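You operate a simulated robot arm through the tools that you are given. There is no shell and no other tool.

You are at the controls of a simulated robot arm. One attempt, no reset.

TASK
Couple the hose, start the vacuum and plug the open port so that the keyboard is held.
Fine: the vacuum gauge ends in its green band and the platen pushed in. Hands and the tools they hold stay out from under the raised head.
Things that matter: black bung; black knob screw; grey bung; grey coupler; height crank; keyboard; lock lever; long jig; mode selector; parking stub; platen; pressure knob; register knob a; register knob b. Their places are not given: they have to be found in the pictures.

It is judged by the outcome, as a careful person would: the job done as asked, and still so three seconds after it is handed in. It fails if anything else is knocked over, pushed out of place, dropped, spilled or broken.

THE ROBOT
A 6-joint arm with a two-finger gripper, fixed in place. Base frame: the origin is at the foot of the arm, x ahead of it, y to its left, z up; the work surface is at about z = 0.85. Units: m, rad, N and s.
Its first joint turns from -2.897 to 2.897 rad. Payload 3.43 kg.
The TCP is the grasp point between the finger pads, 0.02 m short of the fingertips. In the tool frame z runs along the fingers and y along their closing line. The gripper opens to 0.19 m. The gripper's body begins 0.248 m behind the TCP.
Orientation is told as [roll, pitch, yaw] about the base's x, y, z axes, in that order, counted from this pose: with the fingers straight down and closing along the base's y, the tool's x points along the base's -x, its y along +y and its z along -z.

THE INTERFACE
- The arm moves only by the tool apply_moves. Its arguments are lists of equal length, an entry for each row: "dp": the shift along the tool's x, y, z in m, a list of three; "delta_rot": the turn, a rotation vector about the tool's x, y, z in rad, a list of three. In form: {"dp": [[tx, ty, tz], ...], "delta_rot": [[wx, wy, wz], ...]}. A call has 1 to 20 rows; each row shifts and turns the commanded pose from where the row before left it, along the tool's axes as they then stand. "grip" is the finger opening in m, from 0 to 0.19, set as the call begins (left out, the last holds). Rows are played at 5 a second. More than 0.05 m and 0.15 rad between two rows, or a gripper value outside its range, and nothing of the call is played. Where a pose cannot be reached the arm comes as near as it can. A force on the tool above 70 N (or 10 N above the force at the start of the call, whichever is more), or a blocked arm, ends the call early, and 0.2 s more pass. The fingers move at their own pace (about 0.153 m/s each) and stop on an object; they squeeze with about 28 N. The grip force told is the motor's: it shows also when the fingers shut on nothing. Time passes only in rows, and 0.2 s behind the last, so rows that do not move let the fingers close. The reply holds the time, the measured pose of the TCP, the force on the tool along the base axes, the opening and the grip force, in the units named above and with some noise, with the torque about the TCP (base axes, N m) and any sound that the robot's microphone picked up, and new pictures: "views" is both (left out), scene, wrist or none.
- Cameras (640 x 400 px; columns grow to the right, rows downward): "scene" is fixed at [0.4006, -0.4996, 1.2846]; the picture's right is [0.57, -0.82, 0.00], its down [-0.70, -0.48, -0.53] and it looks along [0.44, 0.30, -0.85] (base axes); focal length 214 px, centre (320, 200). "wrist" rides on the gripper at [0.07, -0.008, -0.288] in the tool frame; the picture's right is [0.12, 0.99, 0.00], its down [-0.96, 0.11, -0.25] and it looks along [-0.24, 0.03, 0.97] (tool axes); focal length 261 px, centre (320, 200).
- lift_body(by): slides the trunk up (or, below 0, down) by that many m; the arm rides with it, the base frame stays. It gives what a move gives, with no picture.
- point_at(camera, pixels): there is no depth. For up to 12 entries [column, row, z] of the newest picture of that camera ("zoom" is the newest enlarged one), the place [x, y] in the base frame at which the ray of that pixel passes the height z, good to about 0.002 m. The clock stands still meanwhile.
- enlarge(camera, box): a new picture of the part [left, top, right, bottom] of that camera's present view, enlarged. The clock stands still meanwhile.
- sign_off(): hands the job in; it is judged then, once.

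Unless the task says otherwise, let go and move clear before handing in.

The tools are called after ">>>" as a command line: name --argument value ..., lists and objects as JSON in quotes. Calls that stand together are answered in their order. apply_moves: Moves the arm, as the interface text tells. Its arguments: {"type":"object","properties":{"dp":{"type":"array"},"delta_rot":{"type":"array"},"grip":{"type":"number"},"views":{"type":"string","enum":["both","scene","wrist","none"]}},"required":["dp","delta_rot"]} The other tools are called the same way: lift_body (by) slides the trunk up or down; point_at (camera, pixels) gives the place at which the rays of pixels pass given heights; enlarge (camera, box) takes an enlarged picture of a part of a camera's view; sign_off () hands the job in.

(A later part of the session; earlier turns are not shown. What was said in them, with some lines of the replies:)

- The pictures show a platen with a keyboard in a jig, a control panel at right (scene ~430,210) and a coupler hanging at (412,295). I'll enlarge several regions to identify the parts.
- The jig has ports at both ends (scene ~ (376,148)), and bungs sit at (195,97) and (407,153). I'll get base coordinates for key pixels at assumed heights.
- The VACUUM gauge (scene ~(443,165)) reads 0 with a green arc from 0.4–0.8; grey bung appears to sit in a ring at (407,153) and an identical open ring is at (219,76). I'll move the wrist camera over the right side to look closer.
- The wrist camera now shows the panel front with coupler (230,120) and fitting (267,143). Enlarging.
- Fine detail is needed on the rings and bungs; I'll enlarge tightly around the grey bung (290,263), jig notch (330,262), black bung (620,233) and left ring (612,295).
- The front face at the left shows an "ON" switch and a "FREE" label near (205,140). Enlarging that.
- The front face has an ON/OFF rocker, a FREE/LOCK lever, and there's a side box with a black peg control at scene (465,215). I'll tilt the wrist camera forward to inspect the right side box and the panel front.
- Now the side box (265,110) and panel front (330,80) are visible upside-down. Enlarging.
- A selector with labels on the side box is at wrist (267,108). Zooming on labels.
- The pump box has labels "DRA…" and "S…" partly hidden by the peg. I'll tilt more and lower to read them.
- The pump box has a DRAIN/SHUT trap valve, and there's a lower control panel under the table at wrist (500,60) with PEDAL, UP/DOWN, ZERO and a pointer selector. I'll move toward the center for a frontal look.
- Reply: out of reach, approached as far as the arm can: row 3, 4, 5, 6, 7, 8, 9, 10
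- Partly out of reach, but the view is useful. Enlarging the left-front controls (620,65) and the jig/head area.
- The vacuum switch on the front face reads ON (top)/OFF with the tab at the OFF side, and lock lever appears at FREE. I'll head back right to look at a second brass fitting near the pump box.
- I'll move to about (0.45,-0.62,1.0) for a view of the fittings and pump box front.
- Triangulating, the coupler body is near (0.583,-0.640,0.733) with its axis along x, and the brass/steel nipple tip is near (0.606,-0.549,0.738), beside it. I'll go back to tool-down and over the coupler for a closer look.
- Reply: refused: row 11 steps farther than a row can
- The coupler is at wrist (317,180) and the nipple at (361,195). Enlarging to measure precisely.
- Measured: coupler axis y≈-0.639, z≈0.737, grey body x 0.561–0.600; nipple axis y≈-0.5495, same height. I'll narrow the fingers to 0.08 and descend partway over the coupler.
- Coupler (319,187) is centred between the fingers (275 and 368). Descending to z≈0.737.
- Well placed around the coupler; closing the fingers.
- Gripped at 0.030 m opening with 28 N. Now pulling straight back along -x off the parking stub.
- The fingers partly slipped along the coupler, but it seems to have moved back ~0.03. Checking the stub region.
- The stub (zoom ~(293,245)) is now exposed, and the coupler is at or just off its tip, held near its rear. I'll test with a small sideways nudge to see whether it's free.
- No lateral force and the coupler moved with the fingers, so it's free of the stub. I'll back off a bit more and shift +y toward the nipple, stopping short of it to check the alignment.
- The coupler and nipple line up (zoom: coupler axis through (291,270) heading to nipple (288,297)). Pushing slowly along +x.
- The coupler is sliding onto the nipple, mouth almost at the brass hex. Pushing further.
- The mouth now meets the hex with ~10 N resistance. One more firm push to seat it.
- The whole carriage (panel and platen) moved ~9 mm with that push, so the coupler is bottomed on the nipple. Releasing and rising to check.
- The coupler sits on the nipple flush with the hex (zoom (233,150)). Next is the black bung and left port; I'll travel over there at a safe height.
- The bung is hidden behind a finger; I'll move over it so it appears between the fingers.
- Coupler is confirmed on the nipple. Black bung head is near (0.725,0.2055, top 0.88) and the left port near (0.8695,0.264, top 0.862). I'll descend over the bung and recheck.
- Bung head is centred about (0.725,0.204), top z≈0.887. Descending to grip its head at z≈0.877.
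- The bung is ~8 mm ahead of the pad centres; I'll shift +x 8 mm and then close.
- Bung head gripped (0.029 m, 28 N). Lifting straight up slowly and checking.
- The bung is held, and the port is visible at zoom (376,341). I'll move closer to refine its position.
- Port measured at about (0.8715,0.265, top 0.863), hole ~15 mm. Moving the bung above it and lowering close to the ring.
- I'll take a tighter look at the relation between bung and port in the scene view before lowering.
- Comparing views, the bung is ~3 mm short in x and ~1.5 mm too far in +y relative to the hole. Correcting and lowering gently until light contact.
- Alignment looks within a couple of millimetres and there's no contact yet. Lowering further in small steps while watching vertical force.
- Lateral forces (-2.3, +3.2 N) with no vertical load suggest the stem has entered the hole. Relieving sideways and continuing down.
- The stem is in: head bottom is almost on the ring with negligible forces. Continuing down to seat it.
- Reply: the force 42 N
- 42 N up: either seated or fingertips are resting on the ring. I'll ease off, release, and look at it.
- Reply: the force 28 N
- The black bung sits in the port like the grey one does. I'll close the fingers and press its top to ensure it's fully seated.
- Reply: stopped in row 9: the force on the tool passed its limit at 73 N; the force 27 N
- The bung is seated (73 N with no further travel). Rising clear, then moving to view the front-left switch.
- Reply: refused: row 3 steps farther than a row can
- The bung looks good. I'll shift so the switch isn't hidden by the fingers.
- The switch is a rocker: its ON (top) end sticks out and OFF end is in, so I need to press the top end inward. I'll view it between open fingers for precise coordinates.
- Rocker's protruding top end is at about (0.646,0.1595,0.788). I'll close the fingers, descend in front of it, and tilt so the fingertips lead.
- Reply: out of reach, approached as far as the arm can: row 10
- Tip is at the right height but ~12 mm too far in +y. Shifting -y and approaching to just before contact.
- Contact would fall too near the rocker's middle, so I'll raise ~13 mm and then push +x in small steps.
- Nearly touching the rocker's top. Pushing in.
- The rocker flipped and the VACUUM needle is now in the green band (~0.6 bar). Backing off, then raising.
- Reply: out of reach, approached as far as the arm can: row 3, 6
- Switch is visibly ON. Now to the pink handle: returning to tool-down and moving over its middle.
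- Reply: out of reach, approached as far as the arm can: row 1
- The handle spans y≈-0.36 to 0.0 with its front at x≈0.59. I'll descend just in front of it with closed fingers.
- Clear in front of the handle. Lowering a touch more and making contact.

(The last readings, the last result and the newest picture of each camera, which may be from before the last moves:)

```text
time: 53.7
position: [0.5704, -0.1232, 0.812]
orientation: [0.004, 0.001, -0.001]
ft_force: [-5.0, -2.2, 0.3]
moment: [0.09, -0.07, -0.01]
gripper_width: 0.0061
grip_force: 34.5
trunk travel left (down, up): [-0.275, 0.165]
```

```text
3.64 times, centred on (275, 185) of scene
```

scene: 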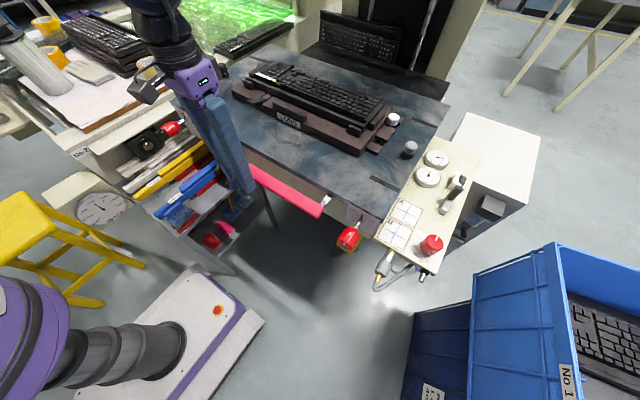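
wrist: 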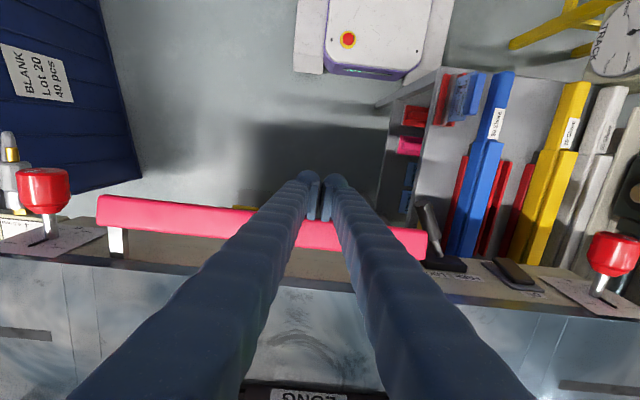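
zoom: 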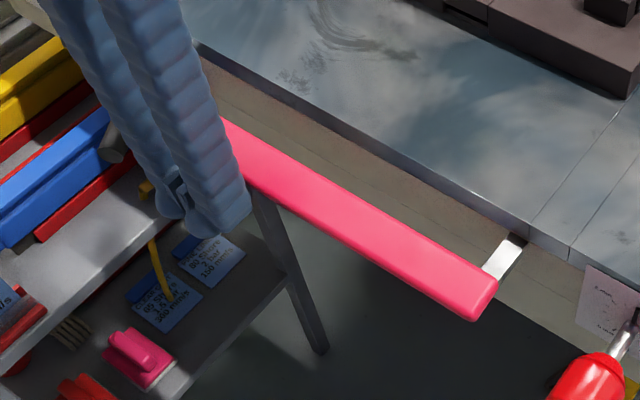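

In contact with the handle (-5 N). Pushing the platen in steadily.

>>> apply_moves --dp '[[-0.01, 0, 0], [-0.015, 0, 0], [-0.015, 0, 0], [-0.015, 0, 0], [-0.015, 0, 0], [-0.015, 0, 0], [-0.01, 0, 0]]' --delta_rot '[[0, 0, 0], [0, 0, 0], [0, 0, 0], [0, 0, 0], [0, 0, 0], [0, 0, 0], [0, 0, 0]]'

>>> enlarge --camera "scene" --box '[280, 80, 520, 280]'

```text
time: 55.3
position: [0.6669, -0.1231, 0.8128]
orientation: [0.002, -0.001, -0.002]
ft_force: [-0.1, -0.4, -0.9]
moment: [0.0, -0.03, 0.0]
gripper_width: 0.0
grip_force: 34.4
trunk travel left (down, up): [-0.275, 0.165]
```

scene: 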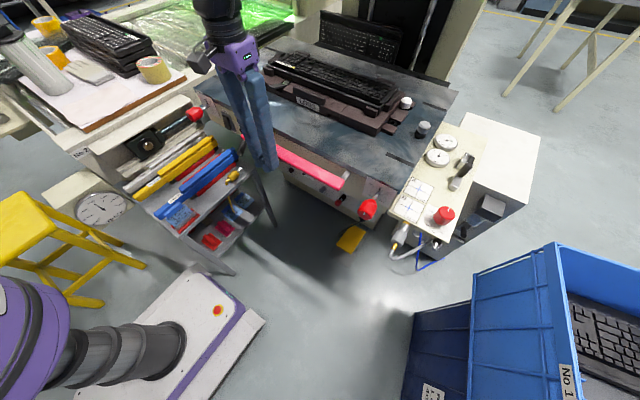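
wrist: 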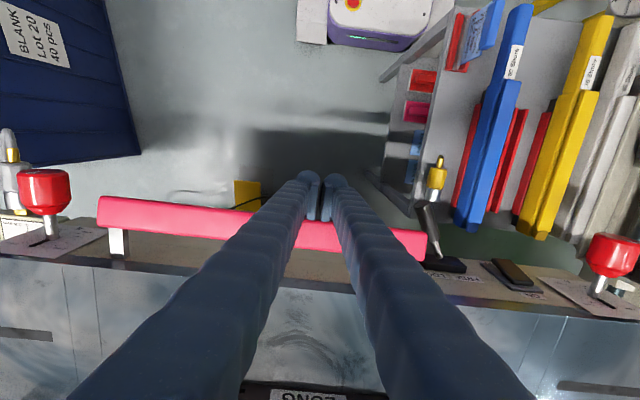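

```text
2.00 times, centred on (400, 180) of scene
```

zoom: 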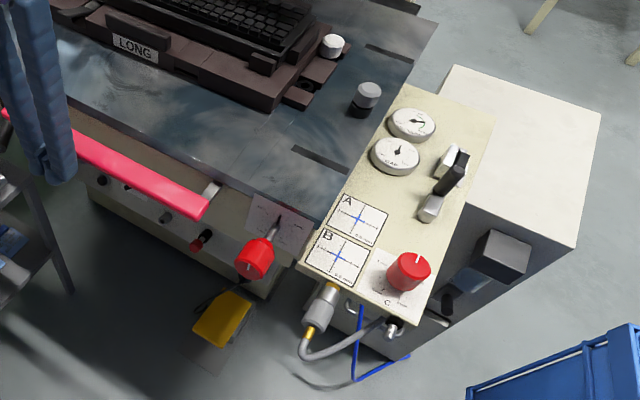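

The carriage slides smoothly and everything rides along. Continuing.

>>> apply_moves --dp '[[-0.01, 0, 0], [-0.015, 0, 0], [-0.015, 0, 0], [-0.015, 0, 0], [-0.015, 0, 0], [-0.015, 0, 0], [-0.015, 0, 0], [-0.01, 0, 0]]' --delta_rot '[[0, 0, 0], [0, 0, 0], [0, 0, 0], [0, 0, 0], [0, 0, 0], [0, 0, 0], [0, 0, 0], [0, 0, 0]]'

>>> enlarge --camera "scene" --box '[280, 20, 520, 240]'

>>> enlarge --camera "scene" --box '[180, 0, 480, 60]'

```text
time: 57.1
position: [0.7785, -0.1246, 0.814]
orientation: [0.002, -0.002, 0.0]
ft_force: [-1.0, 0.0, -0.3]
moment: [-0.01, -0.03, -0.01]
gripper_width: 0.0001
grip_force: 34.3
trunk travel left (down, up): [-0.275, 0.165]
```

scene: 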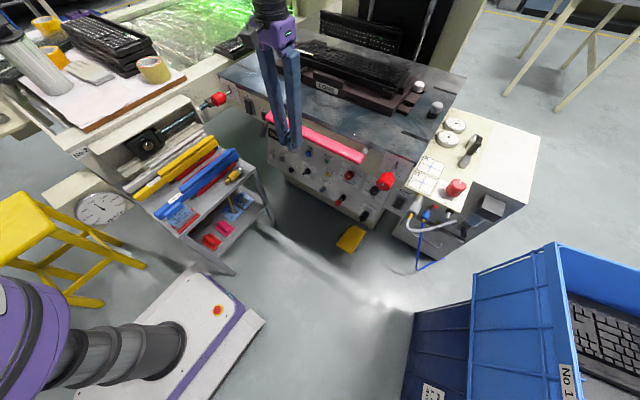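
wrist: 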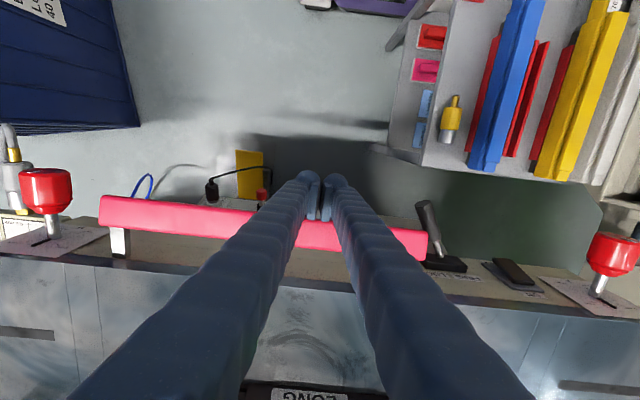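

```text
1.82 times, centred on (400, 130) of scene
```

zoom: 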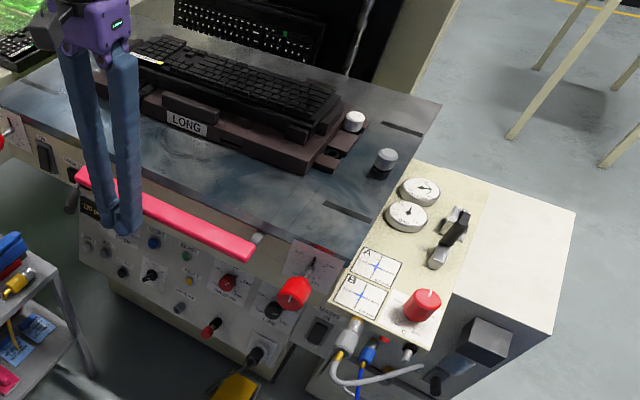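

```text
2.13 times, centred on (330, 30) of scene
```

zoom: 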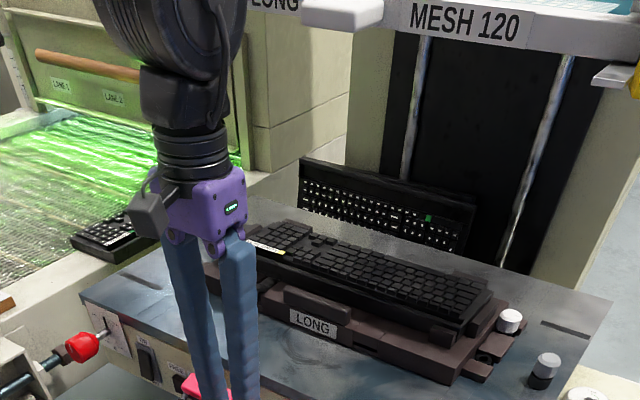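

Still moving freely; vacuum needle still up. Continuing the push with an eye on the head clearance.

>>> apply_moves --dp '[[-0.01, 0, 0], [-0.015, 0, 0], [-0.015, 0, 0], [-0.015, 0, 0], [-0.015, 0, 0], [-0.01, 0, 0]]' --delta_rot '[[0, 0, 0], [0, 0, 0], [0, 0, 0], [0, 0, 0], [0, 0, 0], [0, 0, 0]]'

>>> enlarge --camera "scene" --box '[280, 20, 520, 240]'

>>> enlarge --camera "scene" --box '[180, 0, 480, 60]'

```text
time: 58.5
position: [0.8585, -0.1248, 0.8134]
orientation: [0.002, -0.003, 0.0]
ft_force: [-0.1, -0.9, -0.1]
moment: [-0.01, 0.02, 0.0]
gripper_width: 0.0003
grip_force: 33.9
trunk travel left (down, up): [-0.275, 0.165]
```

scene: 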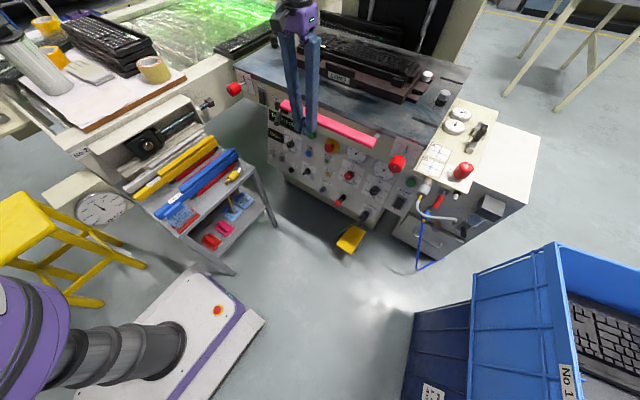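
wrist: 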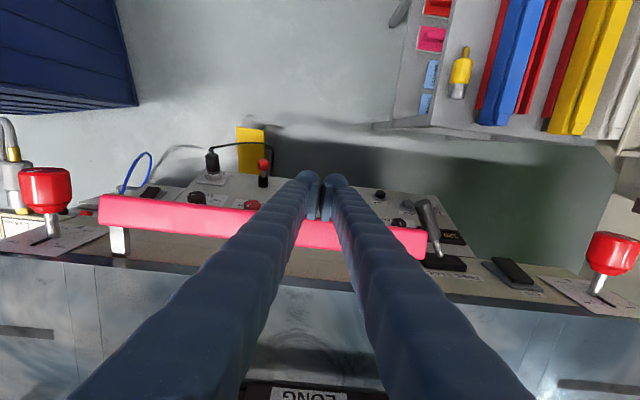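

```text
1.82 times, centred on (400, 130) of scene
```

zoom: 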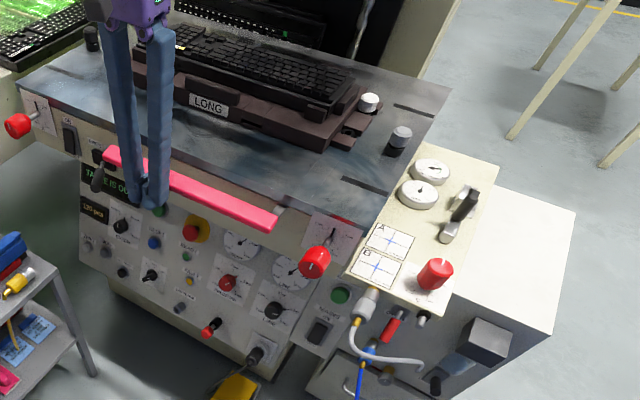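

```text
2.13 times, centred on (330, 30) of scene
```

zoom: 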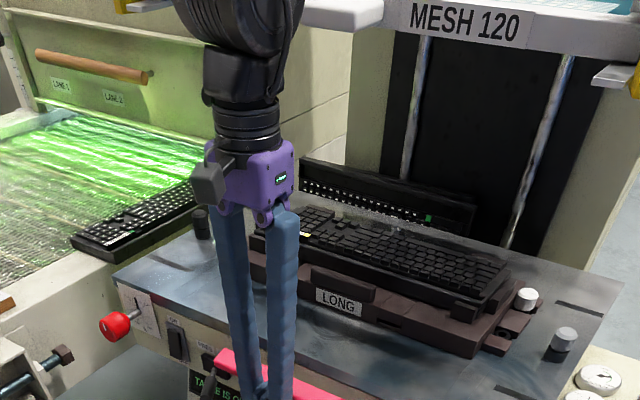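

A display below the handle reads something like "TABLE IS OUT…"; it should tell when it's in. Zooming in on it and the gauge.

>>> enlarge --camera "scene" --box '[255, 100, 345, 180]'

>>> enlarge --camera "scene" --box '[430, 90, 490, 150]'

>>> enlarge --camera "scene" --box '[380, 150, 500, 260]'

```text
5.00 times, centred on (300, 140) of scene
```

zoom: 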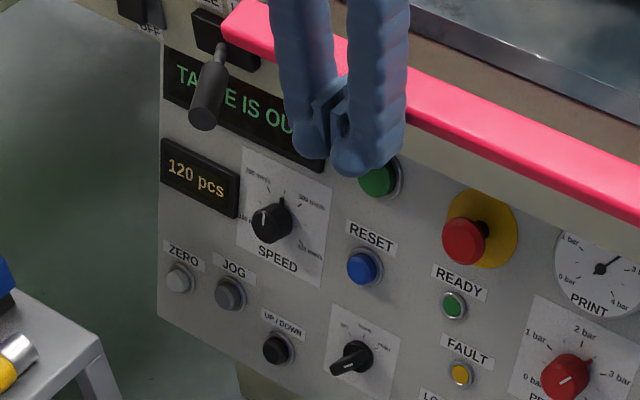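

```text
6.67 times, centred on (460, 120) of scene
```

zoom: 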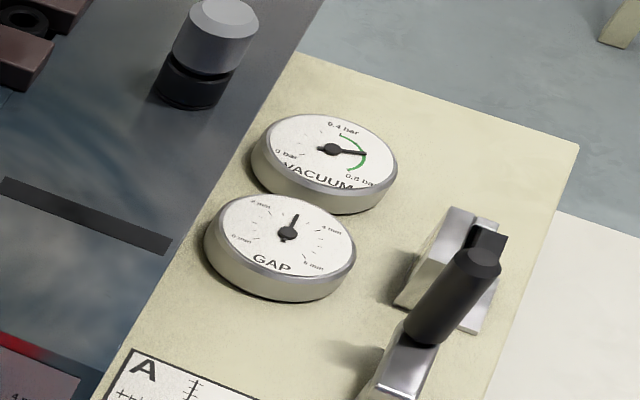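

```text
3.64 times, centred on (440, 205) of scene
```

zoom: 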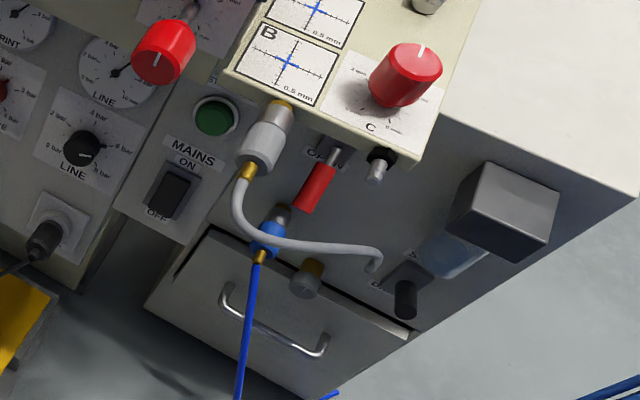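

The display says "TABLE IS OUT", vacuum still green. Continuing to push.

>>> apply_moves --dp '[[-0.01, 0, 0], [-0.015, 0, 0], [-0.015, 0, 0], [-0.01, 0, 0]]' --delta_rot '[[0, 0, 0], [0, 0, 0], [0, 0, 0], [0, 0, 0]]'

>>> enlarge --camera "scene" --box '[255, 80, 345, 160]'

>>> enlarge --camera "scene" --box '[180, 0, 480, 60]'

```text
time: 59.5
position: [0.9066, -0.1243, 0.8144]
orientation: [0.003, 0.002, -0.001]
ft_force: [-8.4, -1.4, 1.4]
moment: [0.05, -0.19, 0.02]
gripper_width: 0.0061
grip_force: 34.4
trunk travel left (down, up): [-0.275, 0.165]
```

scene: 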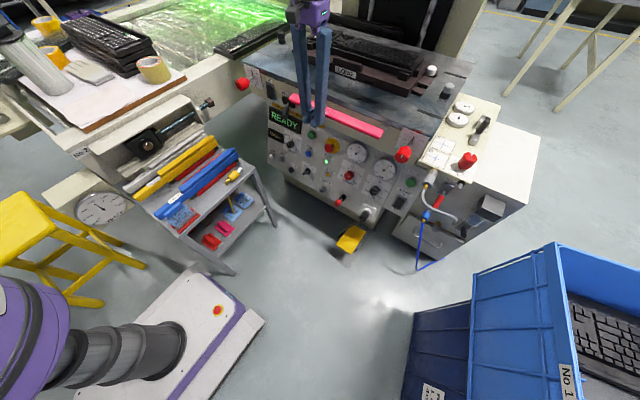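
wrist: 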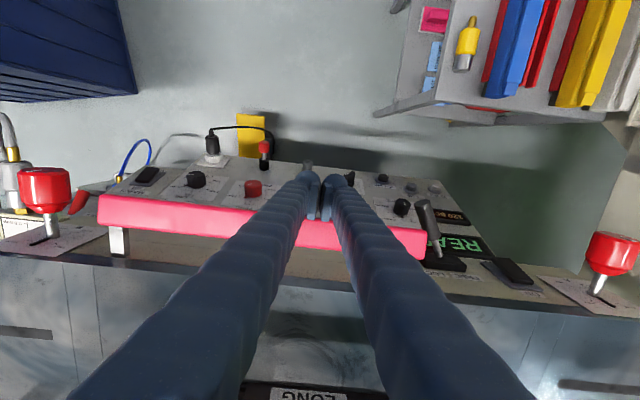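

```text
5.00 times, centred on (300, 120) of scene
```

zoom: 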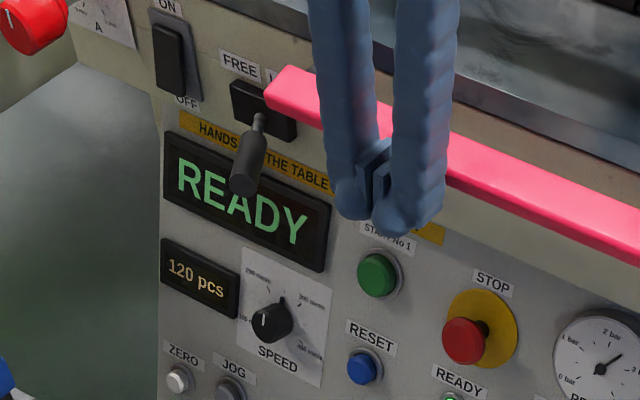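

```text
2.13 times, centred on (330, 30) of scene
```

zoom: 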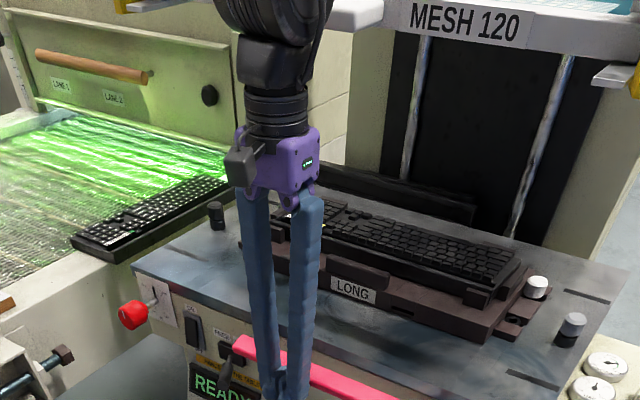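

Display now shows "READY" and the force rose to -8 N, indicating the end stop. A small extra nudge to confirm it is fully home.

>>> apply_moves --dp '[[-0.004, 0, 0], [-0.003, 0, 0]]' --delta_rot '[[0, 0, 0], [0, 0, 0]]' --views "none"

>>> enlarge --camera "scene" --box '[255, 80, 345, 160]'

```text
time: 60.1
position: [0.9074, -0.1249, 0.8148]
orientation: [0.003, 0.009, 0.0]
ft_force: [-50.4, -3.9, 9.5]
moment: [-0.15, -1.11, 0.11]
gripper_width: 0.0059
grip_force: 34.0
trunk travel left (down, up): [-0.275, 0.165]
```

```text
5.00 times, centred on (300, 120) of scene
```

zoom: 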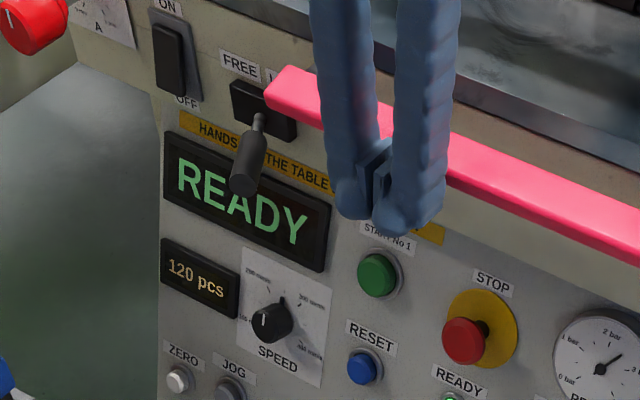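

Hard stop at 50 N — platen is fully in. Backing off horizontally, then up and away from the head.

>>> apply_moves --dp '[[0.01, 0, 0], [0.03, 0, 0], [0.045, 0, 0], [0.045, 0, 0], [0.045, 0, 0], [0.045, 0, 0], [0.02, 0, -0.04], [0, 0, -0.045], [0, 0, -0.045]]' --delta_rot '[[0, 0, 0], [0, 0, 0], [0, 0, 0], [0, 0, 0], [0, 0, 0], [0, 0, 0], [0, 0, 0], [0, 0, 0], [0, 0, 0]]'

>>> enlarge --camera "scene" --box '[435, 85, 495, 135]'

>>> enlarge --camera "scene" --box '[230, 20, 500, 240]'

>>> enlarge --camera "scene" --box '[255, 80, 345, 160]'

>>> enlarge --camera "scene" --box '[180, 0, 480, 60]'

```text
time: 62.1
position: [0.675, -0.1271, 0.9426]
orientation: [0.003, 0.0, -0.001]
ft_force: [-0.1, 0.2, 0.2]
moment: [0.05, -0.05, 0.02]
gripper_width: 0.0
grip_force: 34.3
trunk travel left (down, up): [-0.275, 0.165]
```

scene: 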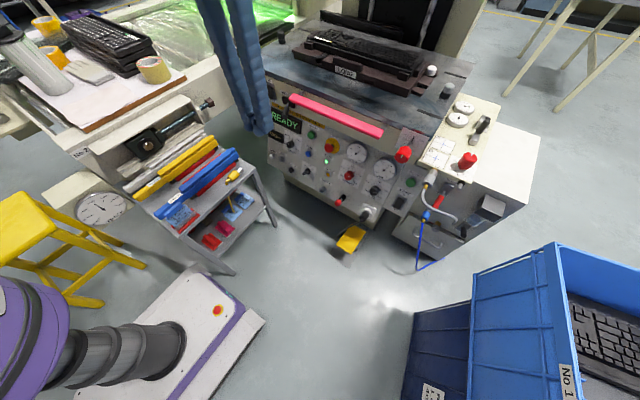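
wrist: 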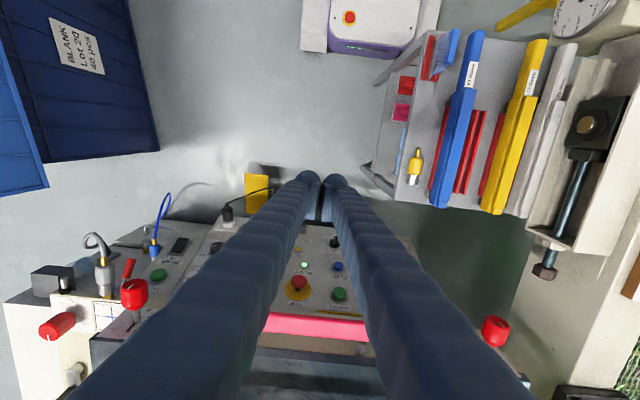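

```text
8.00 times, centred on (465, 110) of scene
```

zoom: 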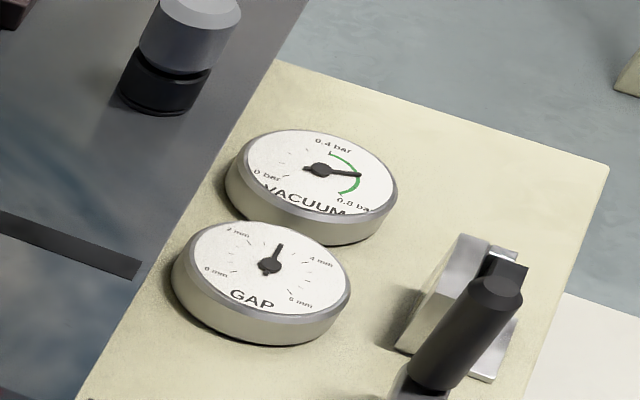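

```text
1.82 times, centred on (365, 130) of scene
```

zoom: 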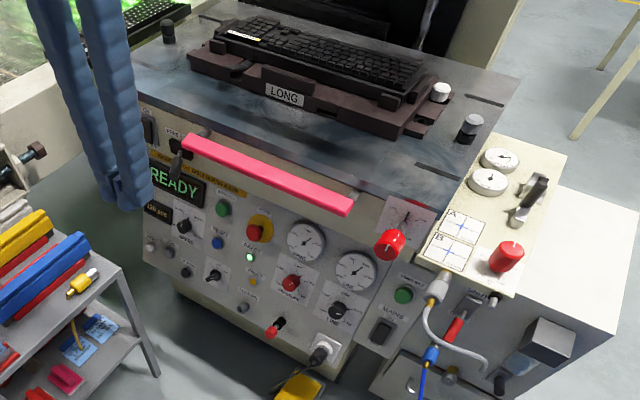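

```text
5.00 times, centred on (300, 120) of scene
```

zoom: 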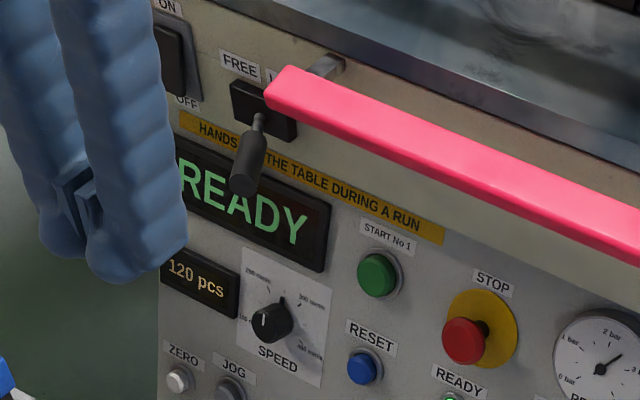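

```text
2.13 times, centred on (330, 30) of scene
```

zoom: 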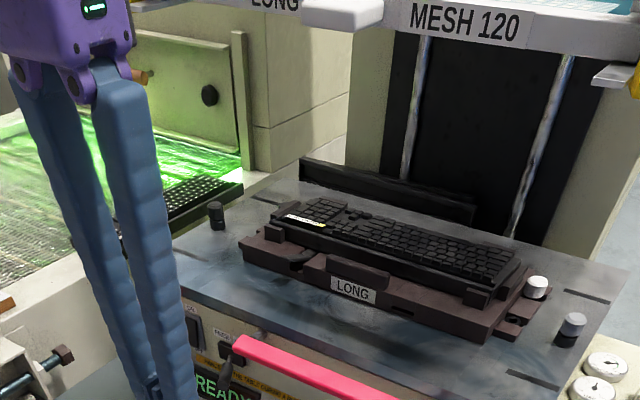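

Everything holds: READY, vacuum needle mid-green, black bung in the left port, coupler on its nipple. I'll move a bit further clear and recheck after a pause.

>>> apply_moves --dp '[[0.02, 0, -0.04], [0.02, 0, -0.04], [0.02, 0, -0.02], [0, 0, 0], [0, 0, 0], [0, 0, 0], [0, 0, 0], [0, 0, 0], [0, 0, 0], [0, 0, 0]]' --delta_rot '[[0, 0, 0], [0, 0, 0], [0, 0, 0], [0, 0, 0], [0, 0, 0], [0, 0, 0], [0, 0, 0], [0, 0, 0], [0, 0, 0], [0, 0, 0]]'

>>> enlarge --camera "scene" --box '[435, 85, 495, 135]'

>>> enlarge --camera "scene" --box '[250, 10, 350, 140]'

>>> enlarge --camera "scene" --box '[390, 140, 500, 250]'

```text
time: 64.3
position: [0.6172, -0.1245, 1.0427]
orientation: [0.004, 0.002, 0.0]
ft_force: [0.8, -1.0, -0.3]
moment: [-0.04, 0.02, -0.01]
gripper_width: 0.0001
grip_force: 34.9
trunk travel left (down, up): [-0.275, 0.165]
```

scene: 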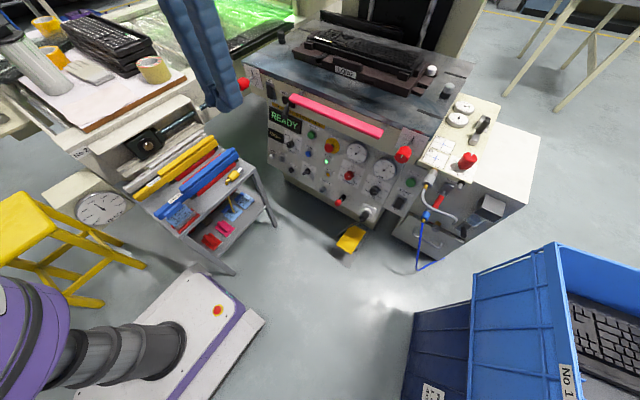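
wrist: 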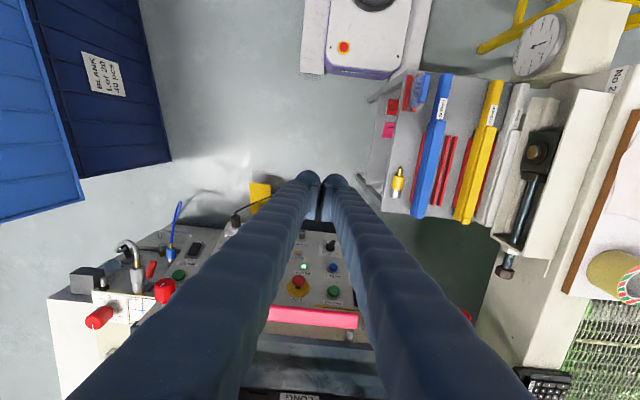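

```text
8.00 times, centred on (465, 110) of scene
```

zoom: 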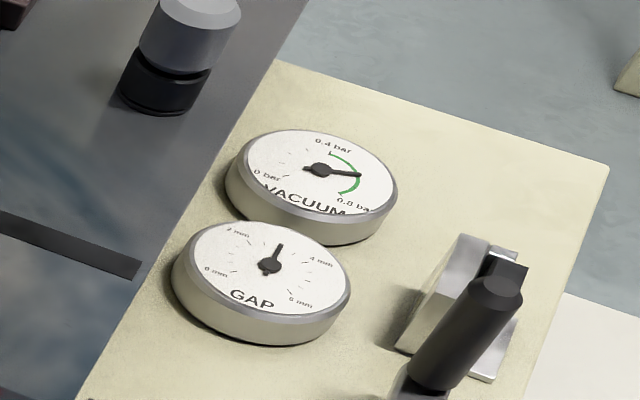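

```text
3.08 times, centred on (300, 75) of scene
```

zoom: 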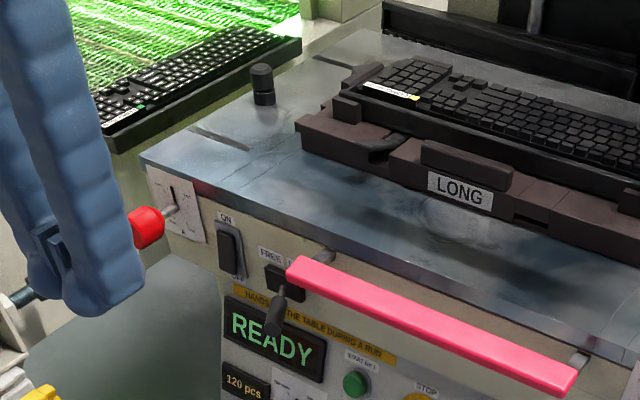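

```text
3.64 times, centred on (445, 195) of scene
```

zoom: 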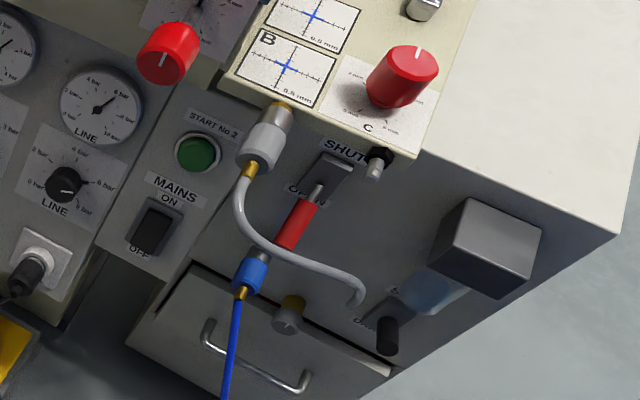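

The state is stable: the gauge needle is in the green band, the platen is home ("READY"), the coupler and bung are seated, and the arm is clear. Handing in.

>>> sign_off

```text
The job is handed in.
```

The keyboard should now be held: the vacuum gauge reads about 0.6 bar, inside its green band, and the platen is pushed in against its stop. The machine's display went from "TABLE IS OUT" to "READY". I checked again after the arm had been clear for a couple of seconds and nothing had changed, then handed in.

- **Hose:** I moved the grey coupler from the parking stub to the brass nipple beside it and pushed it up to the hex. My grip slipped partway during the pull, but the coupler came off cleanly and wasn't dropped.
- **Open port:** The left port on the platen was open, so I put the black bung in it and pressed it down. The grey bung was already in the right port, and I left it there.
- **Vacuum:** I switched the rocker on the platen's front face to ON, and the gauge rose into the green.
- **Platen:** I pushed it in by the pink handle until it stopped hard. The lock lever was already at FREE, and I left it there. Seating the coupler and pressing the bung had each moved the platen in about a centimetre before that.

The arm stayed in front of the raised head the whole time. I didn't touch the register knobs, gap knob, height crank or mode selector.
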